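You operate a simulated robot arm through the tools that you are given. There is no shell and no other tool. Be economical: measure what you need, move in short steps, check, and stop when the job is done.

You run a simulated robot arm. Do the job below in one go: nothing can be reset, and whatever is moved stays where it is left.

TASK
Fetch the tin labelled "peas" from the worktop by the laundry wall and set it on top of the pack of plain cards.

The check looks at the end state, three seconds after you hand in, the way a careful person would. Anything else that was tipped, shoved, dropped, spilled or broken makes it a failure.

THE ROBOT
A 6-joint arm with a two-finger parallel gripper, fixed in place. Base frame: the origin is at the foot of the arm, x ahead of it, y to its left, z up; the work surface is at about z = 0. Readings come in cm, degrees, newtons and seconds.
With the tool pointing down near the work surface it reaches from about 16 to 42 cm from the base axis. Its first joint turns from -66.0 to 66.0 degrees. Payload 1.57 kg.
The TCP is the grasp point between the finger pads, 3 cm short of the fingertips. In the tool frame z runs along the fingers and y along their closing line. The gripper opens to 8 cm. The fingers are 1.7 cm wide and 1.2 cm thick; the gripper's body (4 by 8.2 cm) begins 8 cm behind the TCP.
Orientation is that of the tool frame in the base frame, as [roll, pitch, yaw] about the fixed x, y, z axes, in that order (R = Rz(yaw) Ry(pitch) Rx(roll)). With the fingers straight down and closing along the base's y, the tool's x points along the base's -x, its y along +y and its z along -z.

THE INTERFACE
- The arm moves only by the tool servo_tool. Its argument "deltas" is a list of rows, each an object (a shift or turn left out is 0, a gripper value left out holds the last) with "linear": the shift along the base's x, y, z in mm, a list of three; "angular": the turn, a rotation vector about the base's x, y, z in degrees, a list of three; "fingers": the opening, from 0 (shut) to 1 (fully open). In form: [{"linear": [tx, ty, tz], "angular": [ax, ay, az], "fingers": fingers}, ...]. A call has 1 to 20 rows; each row shifts and turns the commanded pose from where the row before left it. Each row takes 0.2 s and may step no farther than 5 cm and 8.6 degrees from the row before; otherwise, or with a gripper value out of range, the whole call is refused. Where a pose cannot be reached the arm comes as near as it can. A force on the tool above 40 N (or 10 N above the force at the start of the call, whichever is more), or a blocked arm, ends the call early, and 0.2 s more pass. The fingers move at their own pace (about 15.3 cm/s each) and stop on an object; they squeeze with about 37 N. The grip force told is the motor's: it shows also when the fingers shut on nothing. Time passes only in rows, and 0.2 s behind the last, so rows that do not move let the fingers close. It gives the time, the measured TCP pose, the force on the tool (base axes), the opening and the grip force at its end, in the units of the frame above (readings bear some noise), and new pictures: "views" is both (left out), scene, wrist or none.
- Cameras (640 x 400 px; columns grow to the right, rows downward): "scene" is fixed at [3.12, -32.09, 42.46]; the picture's right is [0.93, -0.37, 0.00], its down [-0.22, -0.55, -0.81] and it looks along [0.29, 0.75, -0.59] (base axes); focal length 223 px, centre (320, 200). "wrist" rides on the gripper at [7.2, -0.7, -12.2] in the tool frame; the picture's right is [0.09, 1.00, 0.00], its down [-0.84, 0.08, -0.54] and it looks along [-0.54, 0.05, 0.84] (tool axes); focal length 238 px, centre (320, 200). There is no depth. A picture from a camera that has moved, and an enlarged one, comes with that camera's place and axes in the base frame and with its lens.
- zoom(camera, box): a new picture of the part [left, top, right, bottom] of that camera's present view, enlarged. No time passes.
- close_job(): hands the job in; it is judged then, once.

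Go step by step. Nothing tells you positions but the pictures and the camera data: compare them with the known pose of the tool, close in by small moves and look again before you grip or let go. The budget is 90 turns and 170 pictures, counting those below and the enlarged ones. Unless the task says otherwise, let go and move clear before handing in, and close with one line.

The tools are called as name(argument=value, ...) on one line, values as JSON. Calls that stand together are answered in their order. servo_tool: Moves the arm, as the interface text tells. Its arguments: {"type":"object","properties":{"deltas":{"type":"array"},"views":{"type":"string","enum":["both","scene","wrist","none"]}},"required":["deltas"]} The other tools are called the same way: zoom (camera, box) takes an enlarged picture of a part of a camera's view; close_job () hands the job in.

At the start:

```text
clock: 0.0
position: [27.15, 7.1, 21.57]
orientation: [-180.0, 0.0, -179.9]
force: [0.0, -0.2, -0.4]
width: 7.98
finger_force: 0.1
```

scene: 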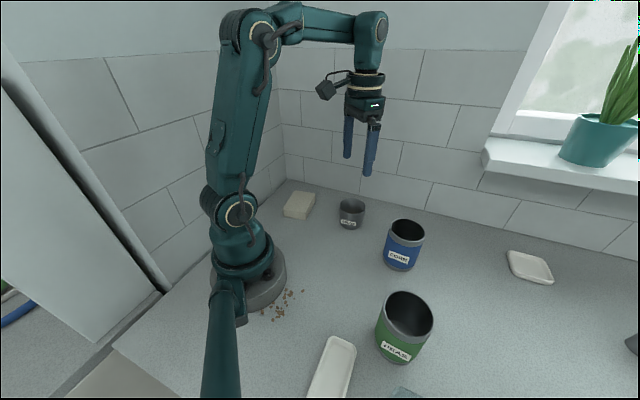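
wrist: 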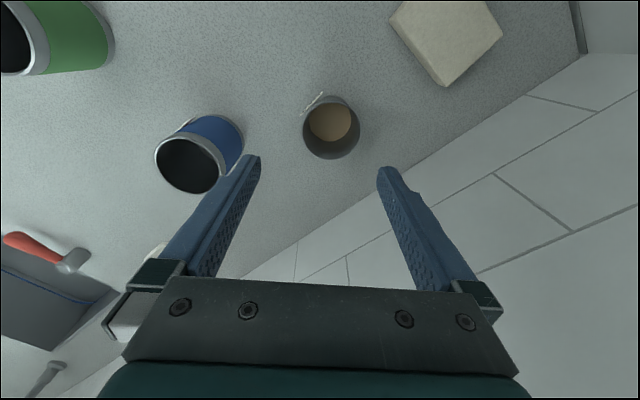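

I see three tins (a small grey one, a blue one, a green one) and a pale block that may be the card pack. I'll enlarge the labels first.

zoom(camera="scene", box=[340, 260, 480, 400])

zoom(camera="scene", box=[260, 170, 460, 290])

zoom(camera="scene", box=[240, 260, 440, 400])

```text
2.86 times, centred on (410, 330) of scene
camera zoom: at [3.12, -32.09, 42.46], right [0.93, -0.37, 0.0], down [-0.22, -0.55, -0.81], along [0.29, 0.75, -0.59], focal length 636 px, centre (63, -171)
```

zoom: 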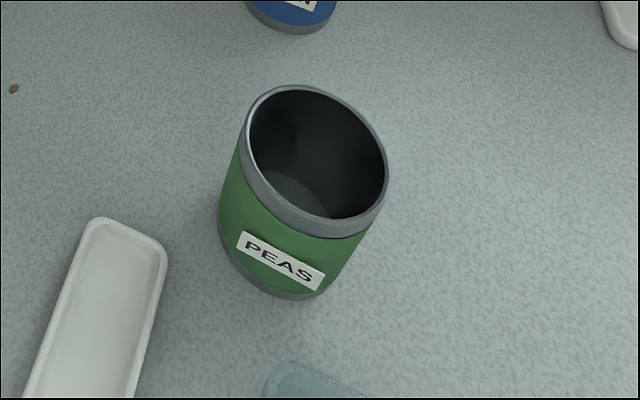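

```text
3.20 times, centred on (360, 230) of scene
camera zoom: at [3.12, -32.09, 42.46], right [0.93, -0.37, 0.0], down [-0.22, -0.55, -0.81], along [0.29, 0.75, -0.59], focal length 712 px, centre (192, 104)
```

zoom: 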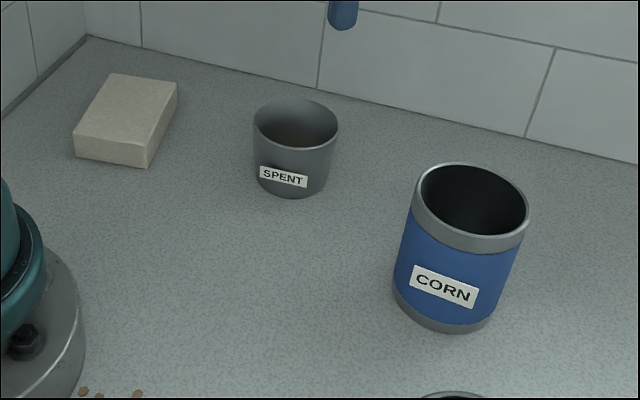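

```text
2.86 times, centred on (340, 330) of scene
camera zoom: at [3.12, -32.09, 42.46], right [0.93, -0.37, 0.0], down [-0.22, -0.55, -0.81], along [0.29, 0.75, -0.59], focal length 636 px, centre (263, -171)
```

zoom: 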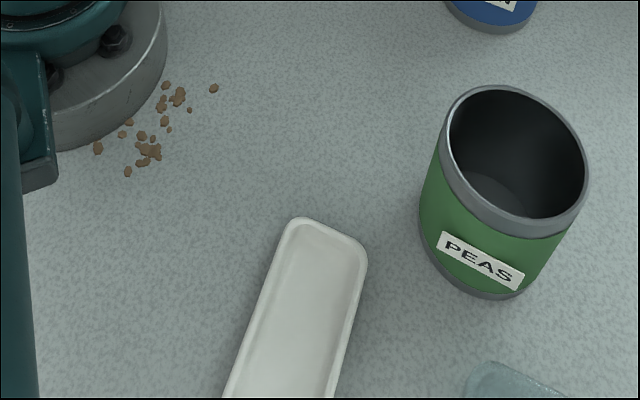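

The green tin reads PEAS and stands at about (20.7, -21.8), roughly 10 cm tall and 7 cm wide. The pale block is near (17, 20.6) and about 2.2 cm high, so I'll check that it is the card pack and what else lies around.

zoom(camera="wrist", box=[360, 0, 540, 110])

zoom(camera="wrist", box=[0, 200, 200, 400])

servo_tool(deltas=[{"linear": [-30, -30, 10]}, {"linear": [-10, -40, 10]}, {"linear": [0, -40, 10]}, {"linear": [0, -40, 0]}])

```text
3.56 times, centred on (450, 55) of wrist
camera zoom: at [19.88, 6.38, 33.79], right [-0.09, 1.0, 0.0], down [0.84, 0.08, 0.54], along [0.54, 0.05, -0.84], focal length 848 px, centre (-142, 716)
```

zoom: 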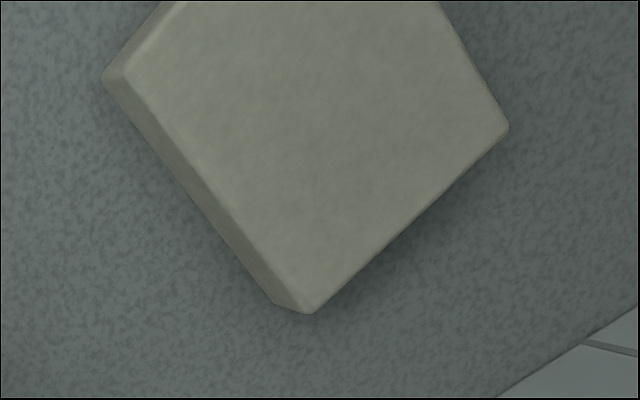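

```text
2.00 times, centred on (100, 300) of wrist
camera zoom: at [19.88, 6.38, 33.79], right [-0.09, 1.0, 0.0], down [0.84, 0.08, 0.54], along [0.54, 0.05, -0.84], focal length 477 px, centre (760, 0)
```

zoom: 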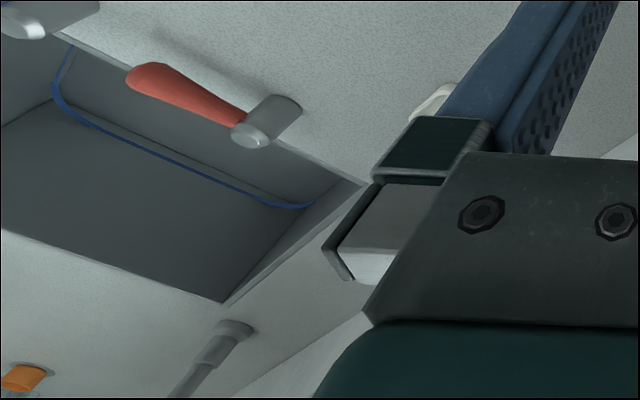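

```text
clock: 1.0
position: [23.06, -7.84, 24.63]
orientation: [180.0, 0.0, -179.9]
force: [0.3, -0.8, 0.1]
width: 8.01
finger_force: 0.0
camera wrist: at [15.87, -8.45, 36.73], right [-0.09, 1.0, 0.0], down [0.84, 0.08, 0.54], along [0.54, 0.05, -0.84], focal length 238 px, centre (320, 200)
```

scene: 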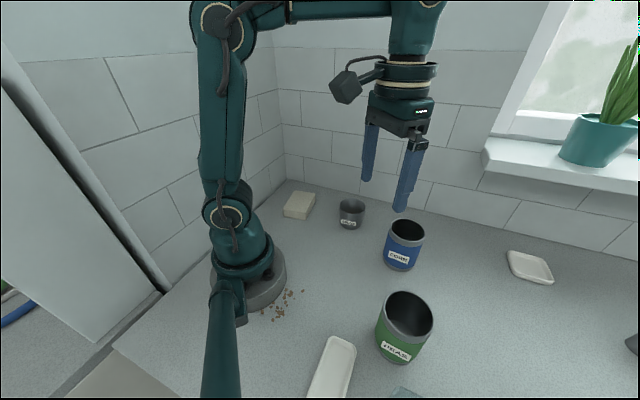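
wrist: 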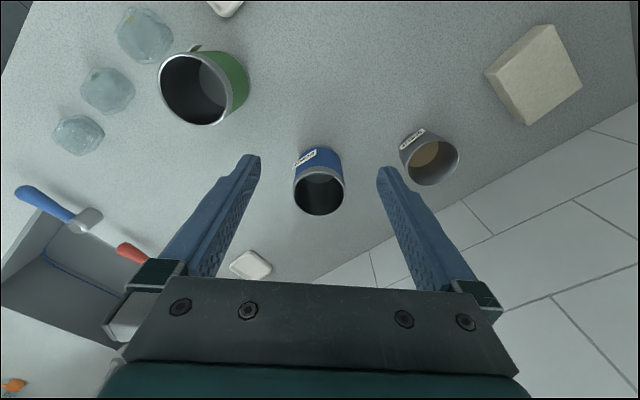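

The pale block is the only pack-like thing seen so far. I'll move high above the PEAS tin, turning the fingers so they stay clear of the tray and the clear lumps, and look at that side.

servo_tool(deltas=[{"linear": [-4, -23, 0], "angular": [0, 0, -7.7]}, {"linear": [-4, -23, 0], "angular": [0, 0, -7.7]}, {"linear": [-4, -23, 0], "angular": [0, 0, -7.7]}, {"linear": [-4, -23, 0], "angular": [0, 0, -7.7]}, {"linear": [-4, -24, -10], "angular": [0, 0, -7.7]}, {"linear": [-3, -24, -10], "angular": [0, 0, -7.7]}, {}])

```text
clock: 2.6
position: [20.64, -21.92, 22.36]
orientation: [-180.0, 0.0, 133.7]
force: [-0.2, 0.0, -0.3]
width: 8.03
finger_force: 0.1
camera wrist: at [15.15, -17.11, 34.58], right [0.66, 0.75, 0.0], down [0.63, -0.55, 0.54], along [0.41, -0.36, -0.84], focal length 238 px, centre (320, 200)
```

scene: 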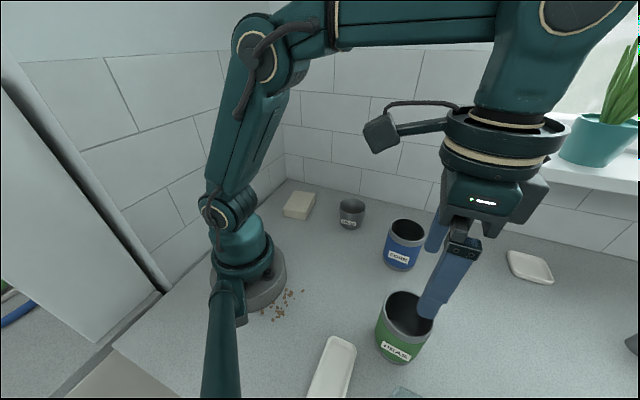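
wrist: 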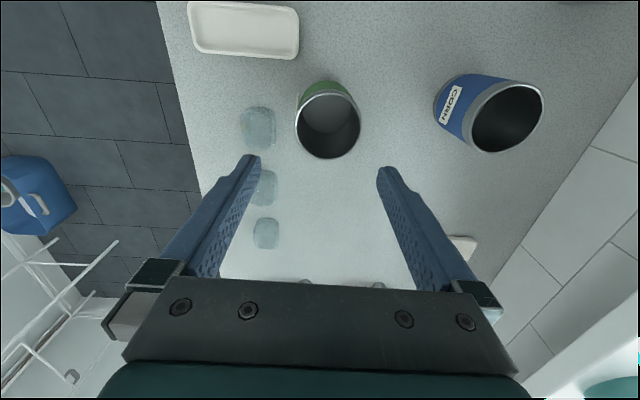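

The tin is open and empty, with three clear lumps to one side. I'll enlarge both views to pin down the rim.

zoom(camera="wrist", box=[230, 60, 390, 160])

zoom(camera="scene", box=[340, 260, 480, 400])

```text
4.00 times, centred on (310, 110) of wrist
camera zoom: at [15.15, -17.11, 34.58], right [0.66, 0.75, 0.0], down [0.63, -0.55, 0.54], along [0.41, -0.36, -0.84], focal length 953 px, centre (360, 560)
```

zoom: 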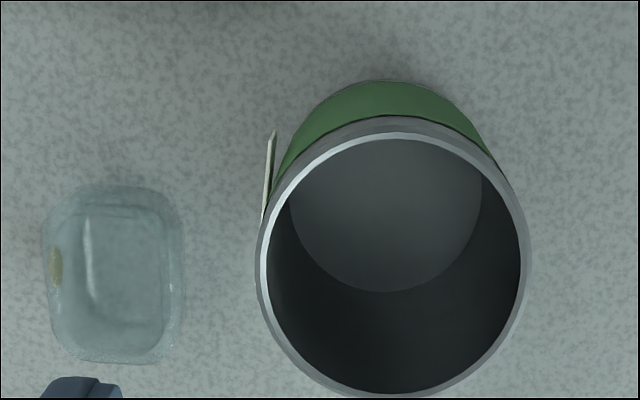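

```text
2.86 times, centred on (410, 330) of scene
camera zoom: at [3.12, -32.09, 42.46], right [0.93, -0.37, 0.0], down [-0.22, -0.55, -0.81], along [0.29, 0.75, -0.59], focal length 636 px, centre (63, -171)
```

zoom: 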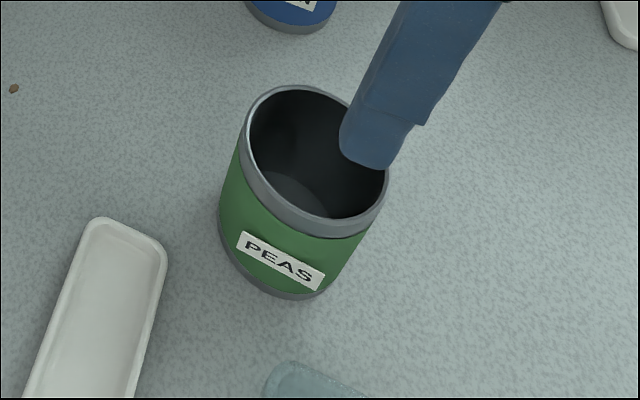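

The rim centre comes out near (21.1, -21.25) and about 9 cm high, and the label faces roughly 213°. I'll turn the fingers so they close at about 105°, away from both label and lump, then look again.

servo_tool(deltas=[{"linear": [5, 7, 0], "angular": [0, 0, 7.7]}, {"angular": [0, 0, 7.7]}, {"angular": [0, 0, 7.7]}, {"angular": [0, 0, 7.7]}, {"angular": [0, 0, 7.7]}, {"angular": [0, 0, 7.7]}, {"linear": [0, 0, -20], "angular": [0, 0, 7.7]}, {"linear": [0, 0, -20], "angular": [0, 0, 7.7]}, {"linear": [0, 0, -20]}, {}])

zoom(camera="wrist", box=[200, 50, 440, 200])

zoom(camera="scene", box=[340, 200, 540, 400])

```text
clock: 4.8
position: [21.17, -21.1, 16.48]
orientation: [180.0, 0.0, -164.6]
force: [-0.5, 0.1, -0.7]
width: 8.02
finger_force: 0.1
camera wrist: at [14.4, -23.72, 28.65], right [-0.35, 0.94, 0.0], down [0.79, 0.3, 0.54], along [0.51, 0.19, -0.84], focal length 238 px, centre (320, 200)
```

scene: 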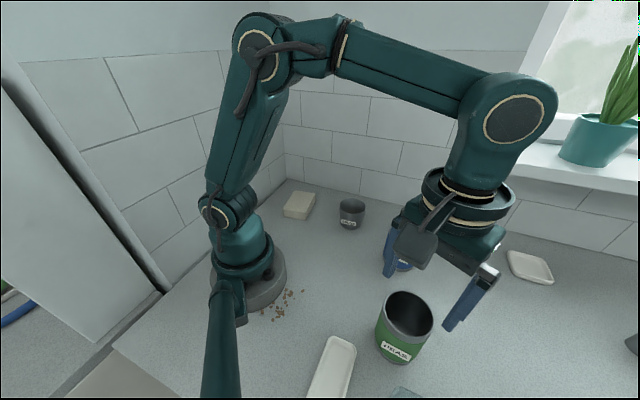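
wrist: 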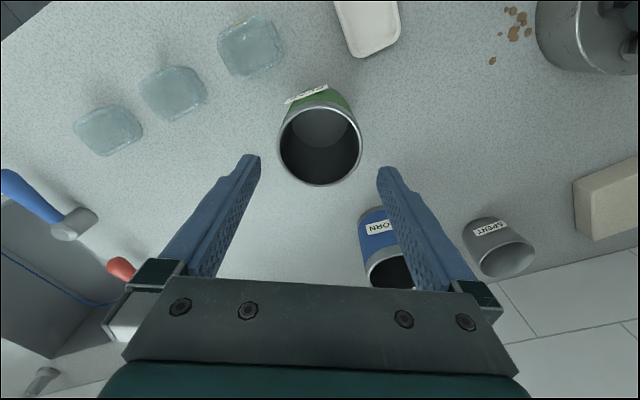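

```text
2.67 times, centred on (320, 125) of wrist
camera zoom: at [14.4, -23.72, 28.65], right [-0.35, 0.94, 0.0], down [0.79, 0.3, 0.54], along [0.51, 0.19, -0.84], focal length 636 px, centre (320, 400)
```

zoom: 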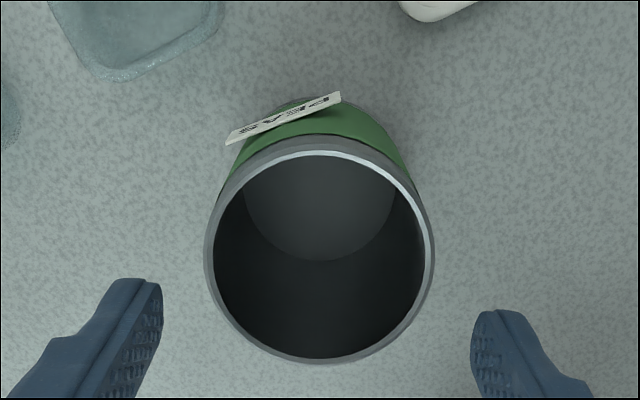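

```text
2.00 times, centred on (440, 300) of scene
camera zoom: at [3.12, -32.09, 42.46], right [0.93, -0.37, 0.0], down [-0.22, -0.55, -0.81], along [0.29, 0.75, -0.59], focal length 445 px, centre (80, 0)
```

zoom: 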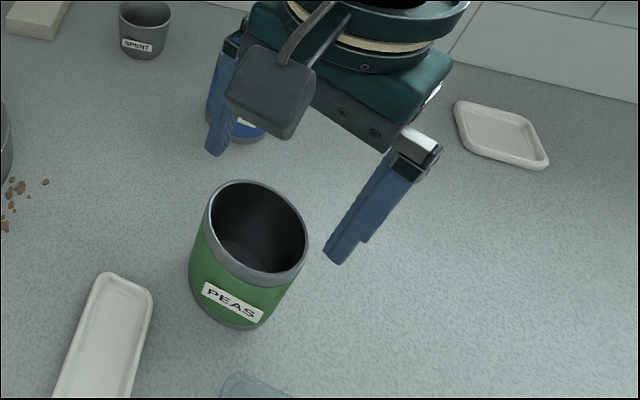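

The tin is now centred between the fingers, offset by about 2 mm. I'll correct that and go down until the tips are just above the rim, then check.

servo_tool(deltas=[{"linear": [-2, -1, -10]}, {"linear": [0, 0, -15]}, {"linear": [0, 0, -8]}, {}])

zoom(camera="wrist", box=[200, 50, 440, 200])

zoom(camera="scene", box=[340, 220, 500, 380])

```text
clock: 5.8
position: [21.11, -21.41, 13.2]
orientation: [-180.0, 0.0, -164.5]
force: [0.4, 0.0, 0.5]
width: 7.99
finger_force: 0.2
camera wrist: at [14.27, -23.92, 25.43], right [-0.35, 0.94, 0.0], down [0.79, 0.3, 0.54], along [0.51, 0.19, -0.84], focal length 238 px, centre (320, 200)
```

scene: 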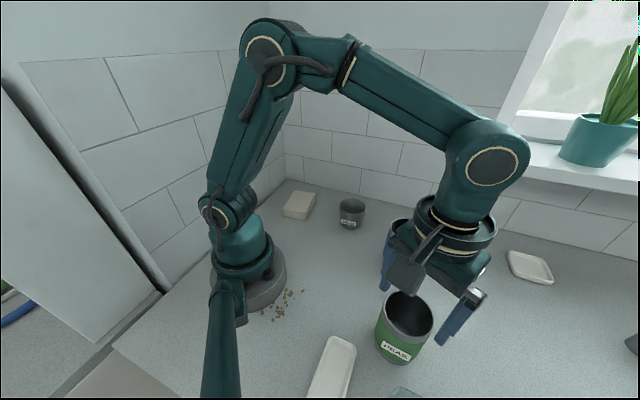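
wrist: 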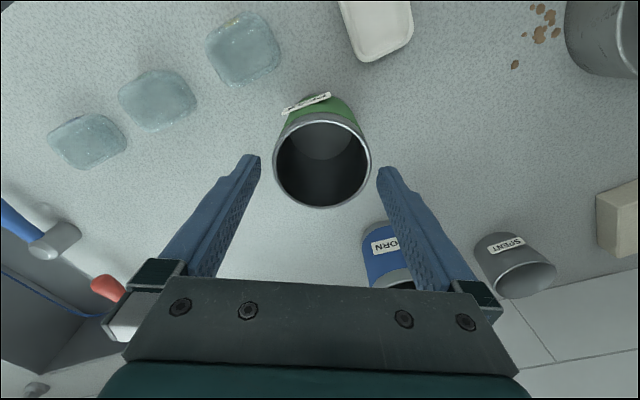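

```text
2.67 times, centred on (320, 125) of wrist
camera zoom: at [14.27, -23.92, 25.43], right [-0.35, 0.94, 0.0], down [0.79, 0.3, 0.54], along [0.51, 0.19, -0.84], focal length 636 px, centre (320, 400)
```

zoom: 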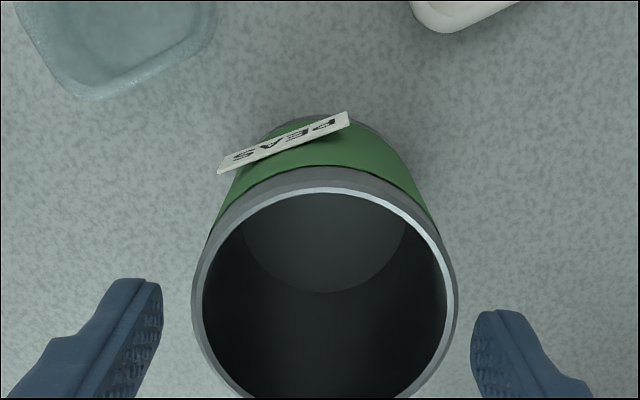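

```text
2.50 times, centred on (420, 300) of scene
camera zoom: at [3.12, -32.09, 42.46], right [0.93, -0.37, 0.0], down [-0.22, -0.55, -0.81], along [0.29, 0.75, -0.59], focal length 556 px, centre (70, -50)
```

zoom: 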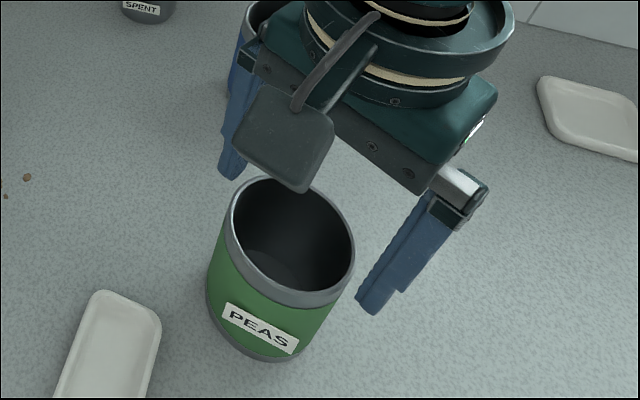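

The tin sits about 1.5 mm toward tool +y and 3–4 mm back. I'll correct that, lower slightly and check the clearance before going past the rim.

servo_tool(deltas=[{"linear": [-3, 1.2, 0]}, {"linear": [0, 0, -6]}, {}], views="none")

zoom(camera="wrist", box=[220, 90, 420, 230])

```text
clock: 6.6
position: [20.85, -21.26, 12.64]
orientation: [-180.0, 0.0, -164.5]
force: [-0.8, -0.3, -0.3]
width: 8.01
finger_force: 0.0
```

```text
2.86 times, centred on (320, 160) of wrist
camera zoom: at [13.94, -23.77, 24.84], right [-0.35, 0.94, 0.0], down [0.79, 0.3, 0.54], along [0.51, 0.19, -0.84], focal length 681 px, centre (320, 314)
```

zoom: 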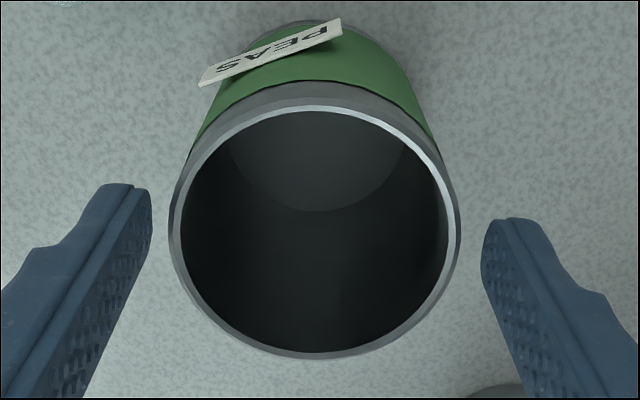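

The gaps are even, 4–5 mm on each side. I'll go straight down to TCP z of about 5.2.

servo_tool(deltas=[{"linear": [0, 0, -10]}, {"linear": [0, 0, -10]}, {"linear": [0, 0, -15]}, {"linear": [0, 0, -15]}, {"linear": [0, 0, -15]}, {"linear": [0, 0, -9]}, {}])

```text
clock: 8.2
position: [20.75, -21.09, 5.38]
orientation: [-179.9, 0.0, -164.6]
force: [0.3, -0.3, -0.3]
width: 7.98
finger_force: 0.0
camera wrist: at [13.9, -23.59, 17.53], right [-0.35, 0.94, 0.0], down [0.79, 0.3, 0.54], along [0.51, 0.19, -0.84], focal length 238 px, centre (320, 200)
```

scene: 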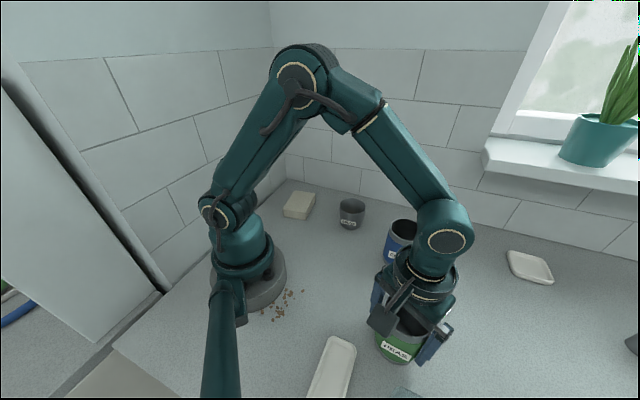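
wrist: 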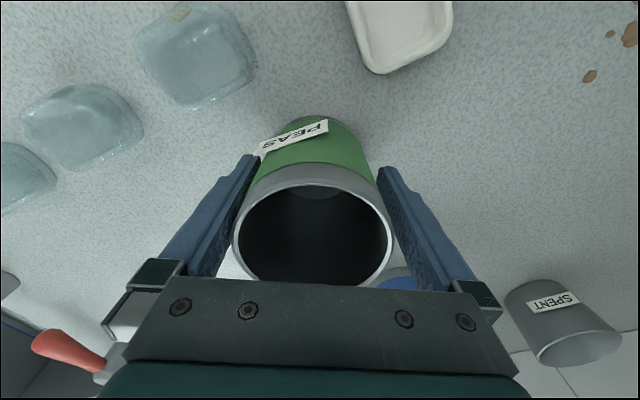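

The fingers straddle the tin without touching it and stay clear of the label. I'll close the gripper gently.

servo_tool(deltas=[{"fingers": 0.92}, {"fingers": 0.88}, {"fingers": 0.8}, {"fingers": 0.8}, {}], views="wrist")

```text
clock: 9.4
position: [20.7, -21.02, 5.48]
orientation: [180.0, 0.0, -164.7]
force: [0.3, -0.3, -0.7]
width: 7.08
finger_force: 37.0
camera wrist: at [13.9, -23.59, 17.54], right [-0.35, 0.94, 0.0], down [0.79, 0.3, 0.54], along [0.51, 0.19, -0.84], focal length 238 px, centre (320, 200)
```

wrist: 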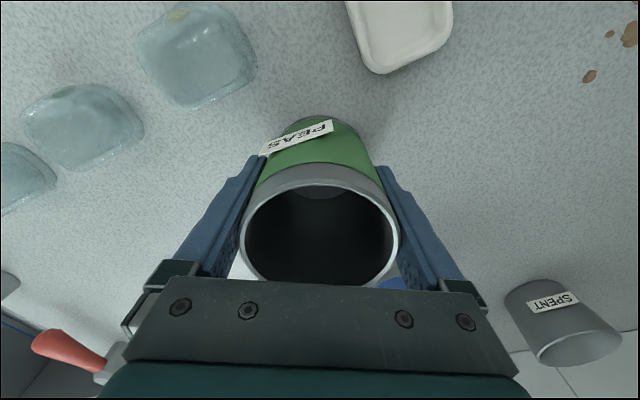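

The tin is gripped at 7.08 cm. I'll lift it straight up and check.

servo_tool(deltas=[{"linear": [0, 0, 10], "fingers": 0.7}, {"linear": [0, 0, 20]}, {"linear": [0, 0, 30]}, {"linear": [0, 0, 30]}, {"linear": [0, 0, 30]}, {"linear": [0, 0, 20]}, {}])

```text
clock: 11.0
position: [20.88, -21.43, 19.48]
orientation: [-179.9, 0.0, -164.6]
force: [0.3, 0.0, -0.7]
width: 7.1
finger_force: 37.1
camera wrist: at [14.04, -23.76, 31.64], right [-0.35, 0.94, 0.0], down [0.79, 0.3, 0.54], along [0.51, 0.19, -0.84], focal length 238 px, centre (320, 200)
```

scene: 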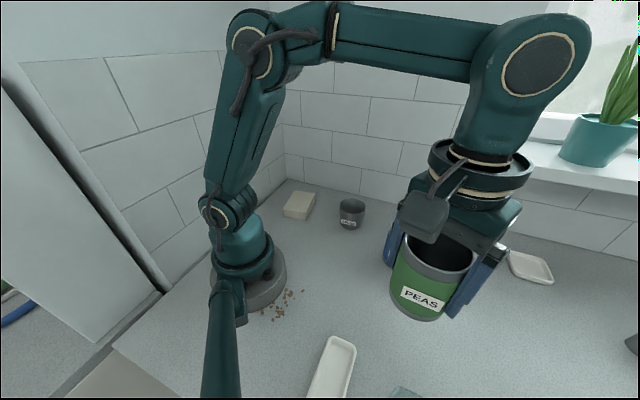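
wrist: 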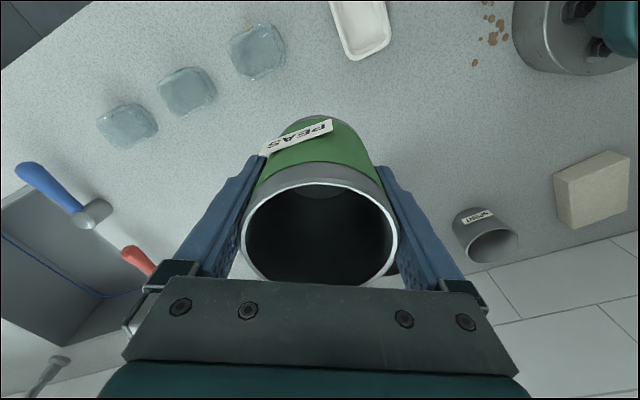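

The tin hangs securely. I'll carry it at this height around to the pack side, stopping short of it to measure the pack.

servo_tool(deltas=[{"linear": [10, 30, 5]}, {"linear": [10, 35, 5]}, {"linear": [10, 35, 5]}, {"linear": [10, 35, 0]}, {"linear": [5, 35, 0]}, {"linear": [0, 35, 0]}, {"linear": [-5, 35, 0]}, {"linear": [-10, 35, 0]}, {"linear": [-15, 35, 0]}, {"linear": [-15, 30, 0]}, {"linear": [-15, 20, 0]}, {}])

zoom(camera="scene", box=[260, 130, 420, 240])

```text
clock: 13.6
position: [19.66, 14.83, 20.73]
orientation: [-179.9, 0.0, -164.6]
force: [-0.6, 0.0, -1.3]
width: 7.09
finger_force: 36.9
camera wrist: at [12.76, 12.33, 32.95], right [-0.35, 0.94, 0.0], down [0.79, 0.3, 0.54], along [0.51, 0.19, -0.84], focal length 238 px, centre (320, 200)
```

scene: 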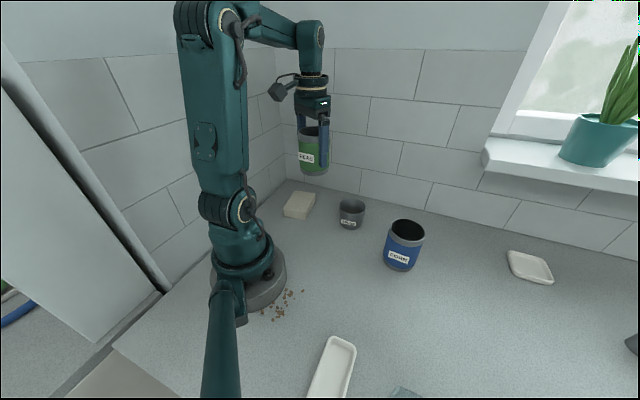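
wrist: 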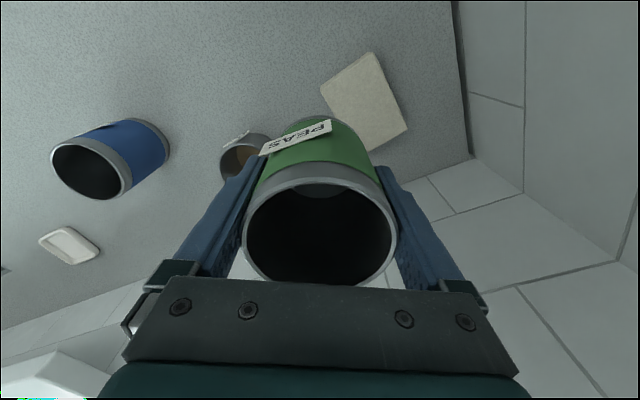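

```text
3.64 times, centred on (340, 185) of scene
camera zoom: at [3.12, -32.09, 42.46], right [0.93, -0.37, 0.0], down [-0.22, -0.55, -0.81], along [0.29, 0.75, -0.59], focal length 809 px, centre (247, 254)
```

zoom: 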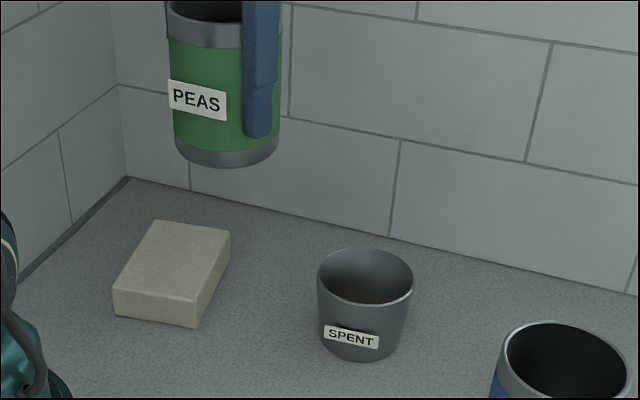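

The pack is visible in the wrist view next to the tin, so I'll enlarge it to fix its centre.

zoom(camera="wrist", box=[290, 30, 430, 170])

```text
2.86 times, centred on (360, 100) of wrist
camera zoom: at [12.76, 12.33, 32.95], right [-0.35, 0.94, 0.0], down [0.79, 0.3, 0.54], along [0.51, 0.19, -0.84], focal length 681 px, centre (206, 486)
```

zoom: 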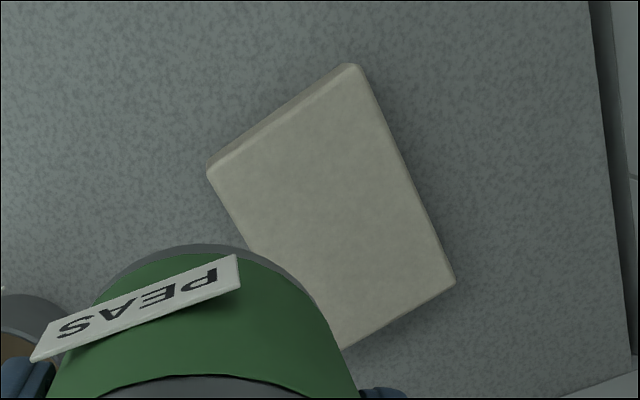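

All views put the pack's centre near (17.0, 20.2), about 10 × 6.5 cm with its top near 2.2 cm, so contact should come at TCP z of about 7.6. I'll move above it and go down partway.

servo_tool(deltas=[{"linear": [-13, 27, 0]}, {"linear": [-13, 26, 0]}, {"linear": [0, 0, -30]}, {"linear": [0, 0, -30]}, {"linear": [0, 0, -25]}, {"linear": [0, 0, -15]}, {}])

zoom(camera="scene", box=[260, 140, 380, 240])

zoom(camera="wrist", box=[200, 40, 440, 200])

```text
clock: 15.2
position: [16.58, 19.95, 10.89]
orientation: [180.0, 0.1, -164.6]
force: [-0.4, -1.0, -0.5]
width: 7.07
finger_force: 37.2
camera wrist: at [9.79, 17.45, 23.11], right [-0.35, 0.94, 0.0], down [0.79, 0.3, 0.54], along [0.51, 0.19, -0.84], focal length 238 px, centre (320, 200)
```

scene: 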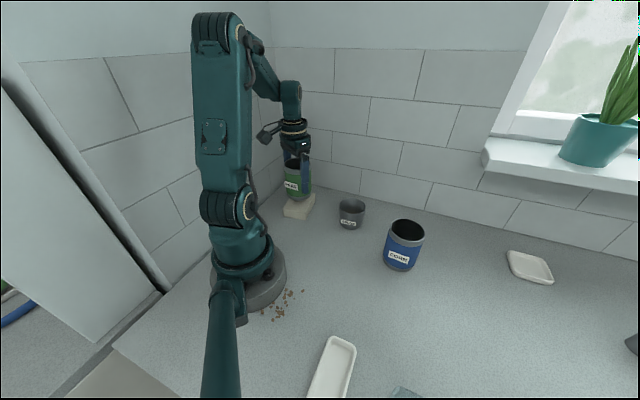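
wrist: 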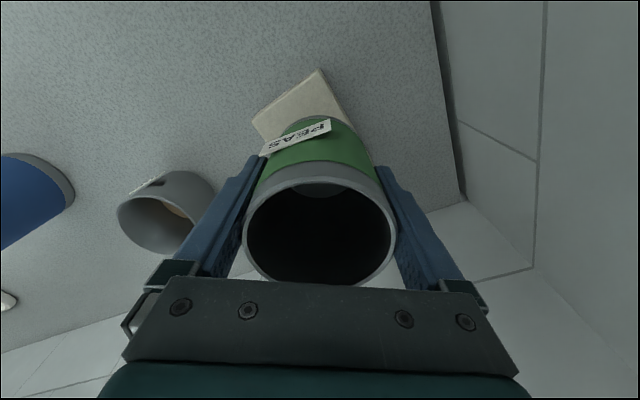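

```text
4.00 times, centred on (320, 190) of scene
camera zoom: at [3.12, -32.09, 42.46], right [0.93, -0.37, 0.0], down [-0.22, -0.55, -0.81], along [0.29, 0.75, -0.59], focal length 890 px, centre (320, 240)
```

zoom: 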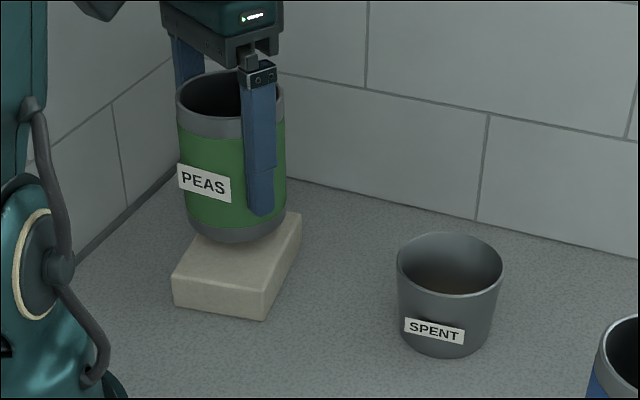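

```text
2.50 times, centred on (320, 120) of wrist
camera zoom: at [9.79, 17.45, 23.11], right [-0.35, 0.94, 0.0], down [0.79, 0.3, 0.54], along [0.51, 0.19, -0.84], focal length 596 px, centre (320, 400)
```

zoom: 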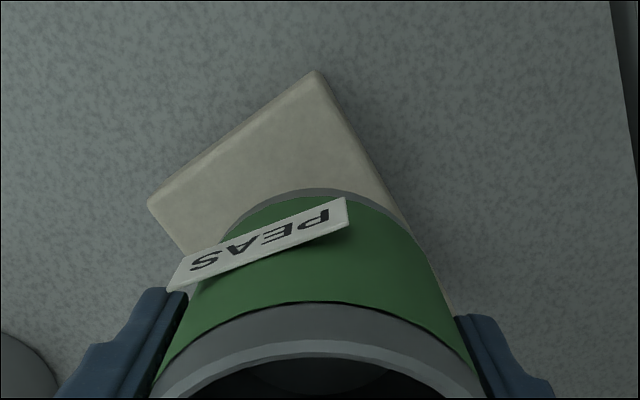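

Pack centre is confirmed near (17.0, 20.0) and the tin is about 3 cm above it. I'll shift 4 mm in x and lower to just above contact.

servo_tool(deltas=[{"linear": [4, 1, 0]}, {"linear": [0, 0, -10]}, {"linear": [0, 0, -10]}, {"linear": [0, 0, -5]}, {}], views="none")

zoom(camera="scene", box=[270, 150, 350, 230])

zoom(camera="wrist", box=[200, 40, 440, 200])

```text
clock: 16.4
position: [17.11, 20.11, 8.35]
orientation: [180.0, 0.1, -164.5]
force: [0.5, -3.0, 12.6]
width: 7.07
finger_force: 36.4
```

```text
5.00 times, centred on (310, 190) of scene
camera zoom: at [3.12, -32.09, 42.46], right [0.93, -0.37, 0.0], down [-0.22, -0.55, -0.81], along [0.29, 0.75, -0.59], focal length 1113 px, centre (370, 250)
```

zoom: 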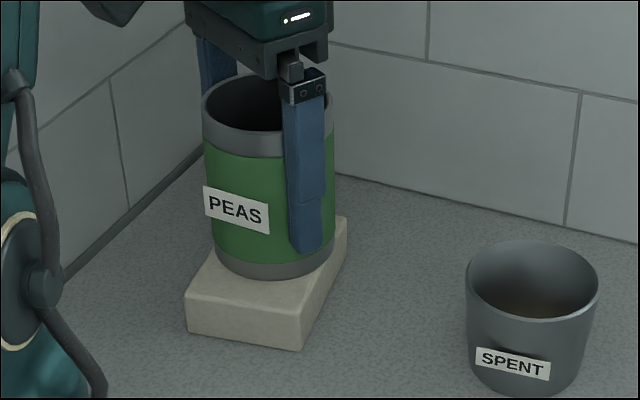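

```text
2.50 times, centred on (320, 120) of wrist
camera zoom: at [10.28, 17.61, 20.6], right [-0.35, 0.94, 0.0], down [0.79, 0.3, 0.54], along [0.51, 0.19, -0.84], focal length 596 px, centre (320, 400)
```

zoom: 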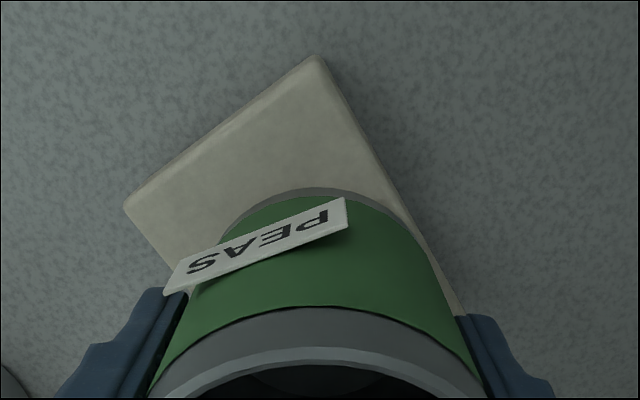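

Force reads 12.6 N upward, so the tin is already resting on the pack, which is about 2.9 cm thick. I'll ease up a hair to relieve the pressure and check.

servo_tool(deltas=[{"linear": [0, 0, 0.5]}, {}], views="none")

```text
clock: 17.0
position: [17.01, 20.15, 8.42]
orientation: [179.9, -0.1, -164.6]
force: [-0.6, 0.8, -0.8]
width: 7.1
finger_force: 37.0
```

That leaves the tin about at touch. I'll lower 0.3 mm for light contact and open slowly.

servo_tool(deltas=[{"linear": [0, 0, -0.3]}, {"fingers": 0.9}, {"fingers": 0.95}, {"fingers": 1.0}, {}, {}])

zoom(camera="scene", box=[270, 150, 350, 230])

```text
clock: 18.4
position: [17.18, 20.19, 8.34]
orientation: [-180.0, 0.0, -164.6]
force: [-0.4, 0.0, 0.0]
width: 8.01
finger_force: 0.0
camera wrist: at [10.29, 17.61, 20.59], right [-0.35, 0.94, 0.0], down [0.79, 0.3, 0.54], along [0.51, 0.19, -0.84], focal length 238 px, centre (320, 200)
```

scene: 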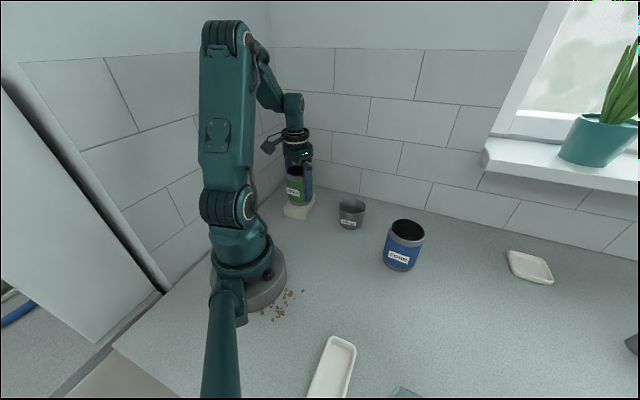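
wrist: 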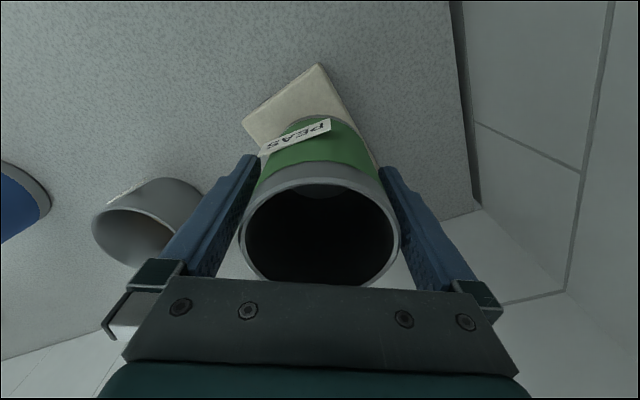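

```text
5.00 times, centred on (310, 190) of scene
camera zoom: at [3.12, -32.09, 42.46], right [0.93, -0.37, 0.0], down [-0.22, -0.55, -0.81], along [0.29, 0.75, -0.59], focal length 1113 px, centre (370, 250)
```

zoom: 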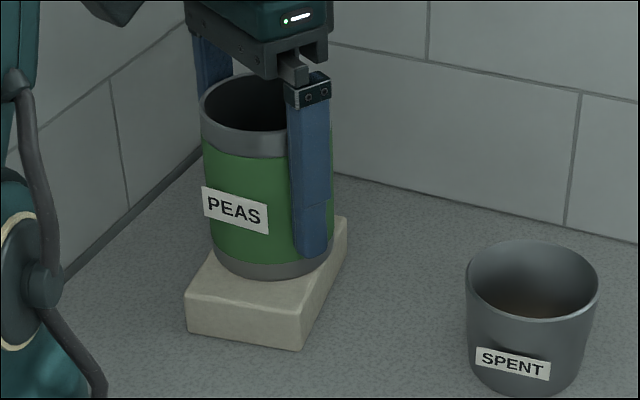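

The tin stands released on the pack. Before rising I'll check the finger gaps.

zoom(camera="wrist", box=[220, 110, 430, 290])

```text
2.22 times, centred on (325, 200) of wrist
camera zoom: at [10.29, 17.61, 20.59], right [-0.35, 0.94, 0.0], down [0.79, 0.3, 0.54], along [0.51, 0.19, -0.84], focal length 530 px, centre (309, 200)
```

zoom: 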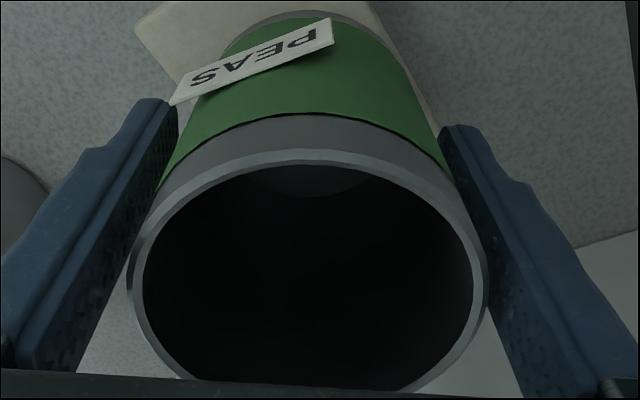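

The right-hand gap is slightly tight, so I'll shift 1 mm that way to centre and then rise straight up.

servo_tool(deltas=[{"linear": [-0.3, 1.2, 0]}, {"linear": [0, 0, 6]}, {"linear": [0, 0, 12]}, {"linear": [0, 0, 15]}, {"linear": [0, 0, 25]}, {"linear": [0, 0, 30]}, {"linear": [0, 0, 30]}, {"linear": [15, -30, 20]}, {"linear": [15, -35, 0]}, {"linear": [15, -35, 0]}, {}])

zoom(camera="scene", box=[260, 140, 380, 240])

```text
clock: 20.8
position: [21.59, 10.37, 22.08]
orientation: [-180.0, 0.0, -164.6]
force: [-0.4, 0.2, 0.4]
width: 8.02
finger_force: 0.0
camera wrist: at [14.8, 7.84, 34.36], right [-0.35, 0.94, 0.0], down [0.79, 0.3, 0.54], along [0.51, 0.19, -0.84], focal length 238 px, centre (320, 200)
```

scene: 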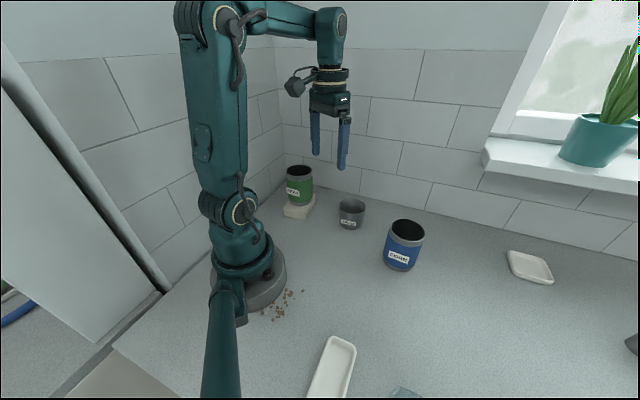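
wrist: 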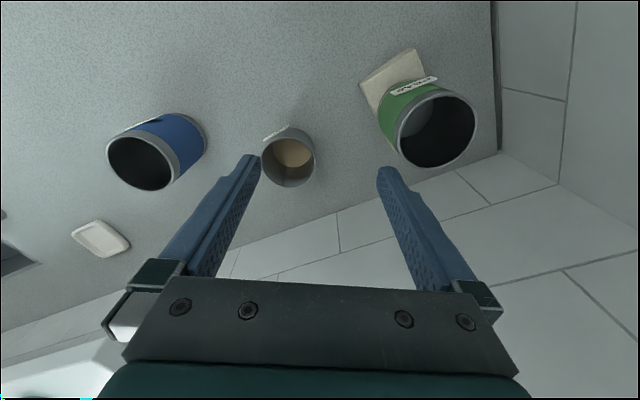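

```text
4.00 times, centred on (320, 190) of scene
camera zoom: at [3.12, -32.09, 42.46], right [0.93, -0.37, 0.0], down [-0.22, -0.55, -0.81], along [0.29, 0.75, -0.59], focal length 890 px, centre (320, 240)
```

zoom: 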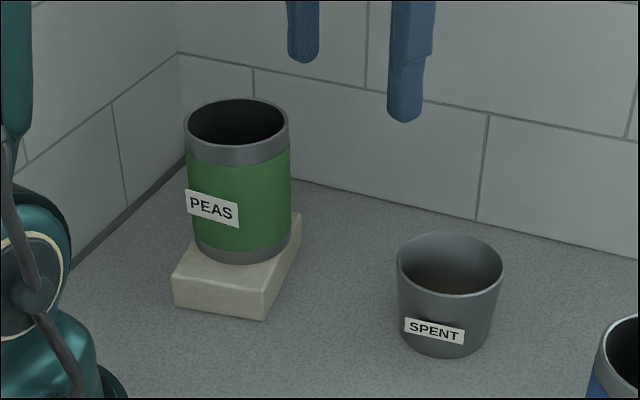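

The tin stands upright near the middle of the pack, the gripper is clear, and nothing else has moved. I'm handing the job in.

close_job()

```text
The job is handed in.
```

I set the PEAS tin upright near the middle of the plain pale block, which I took to be the pack of plain cards since nothing else on the worktop looked like one; nothing else was moved.
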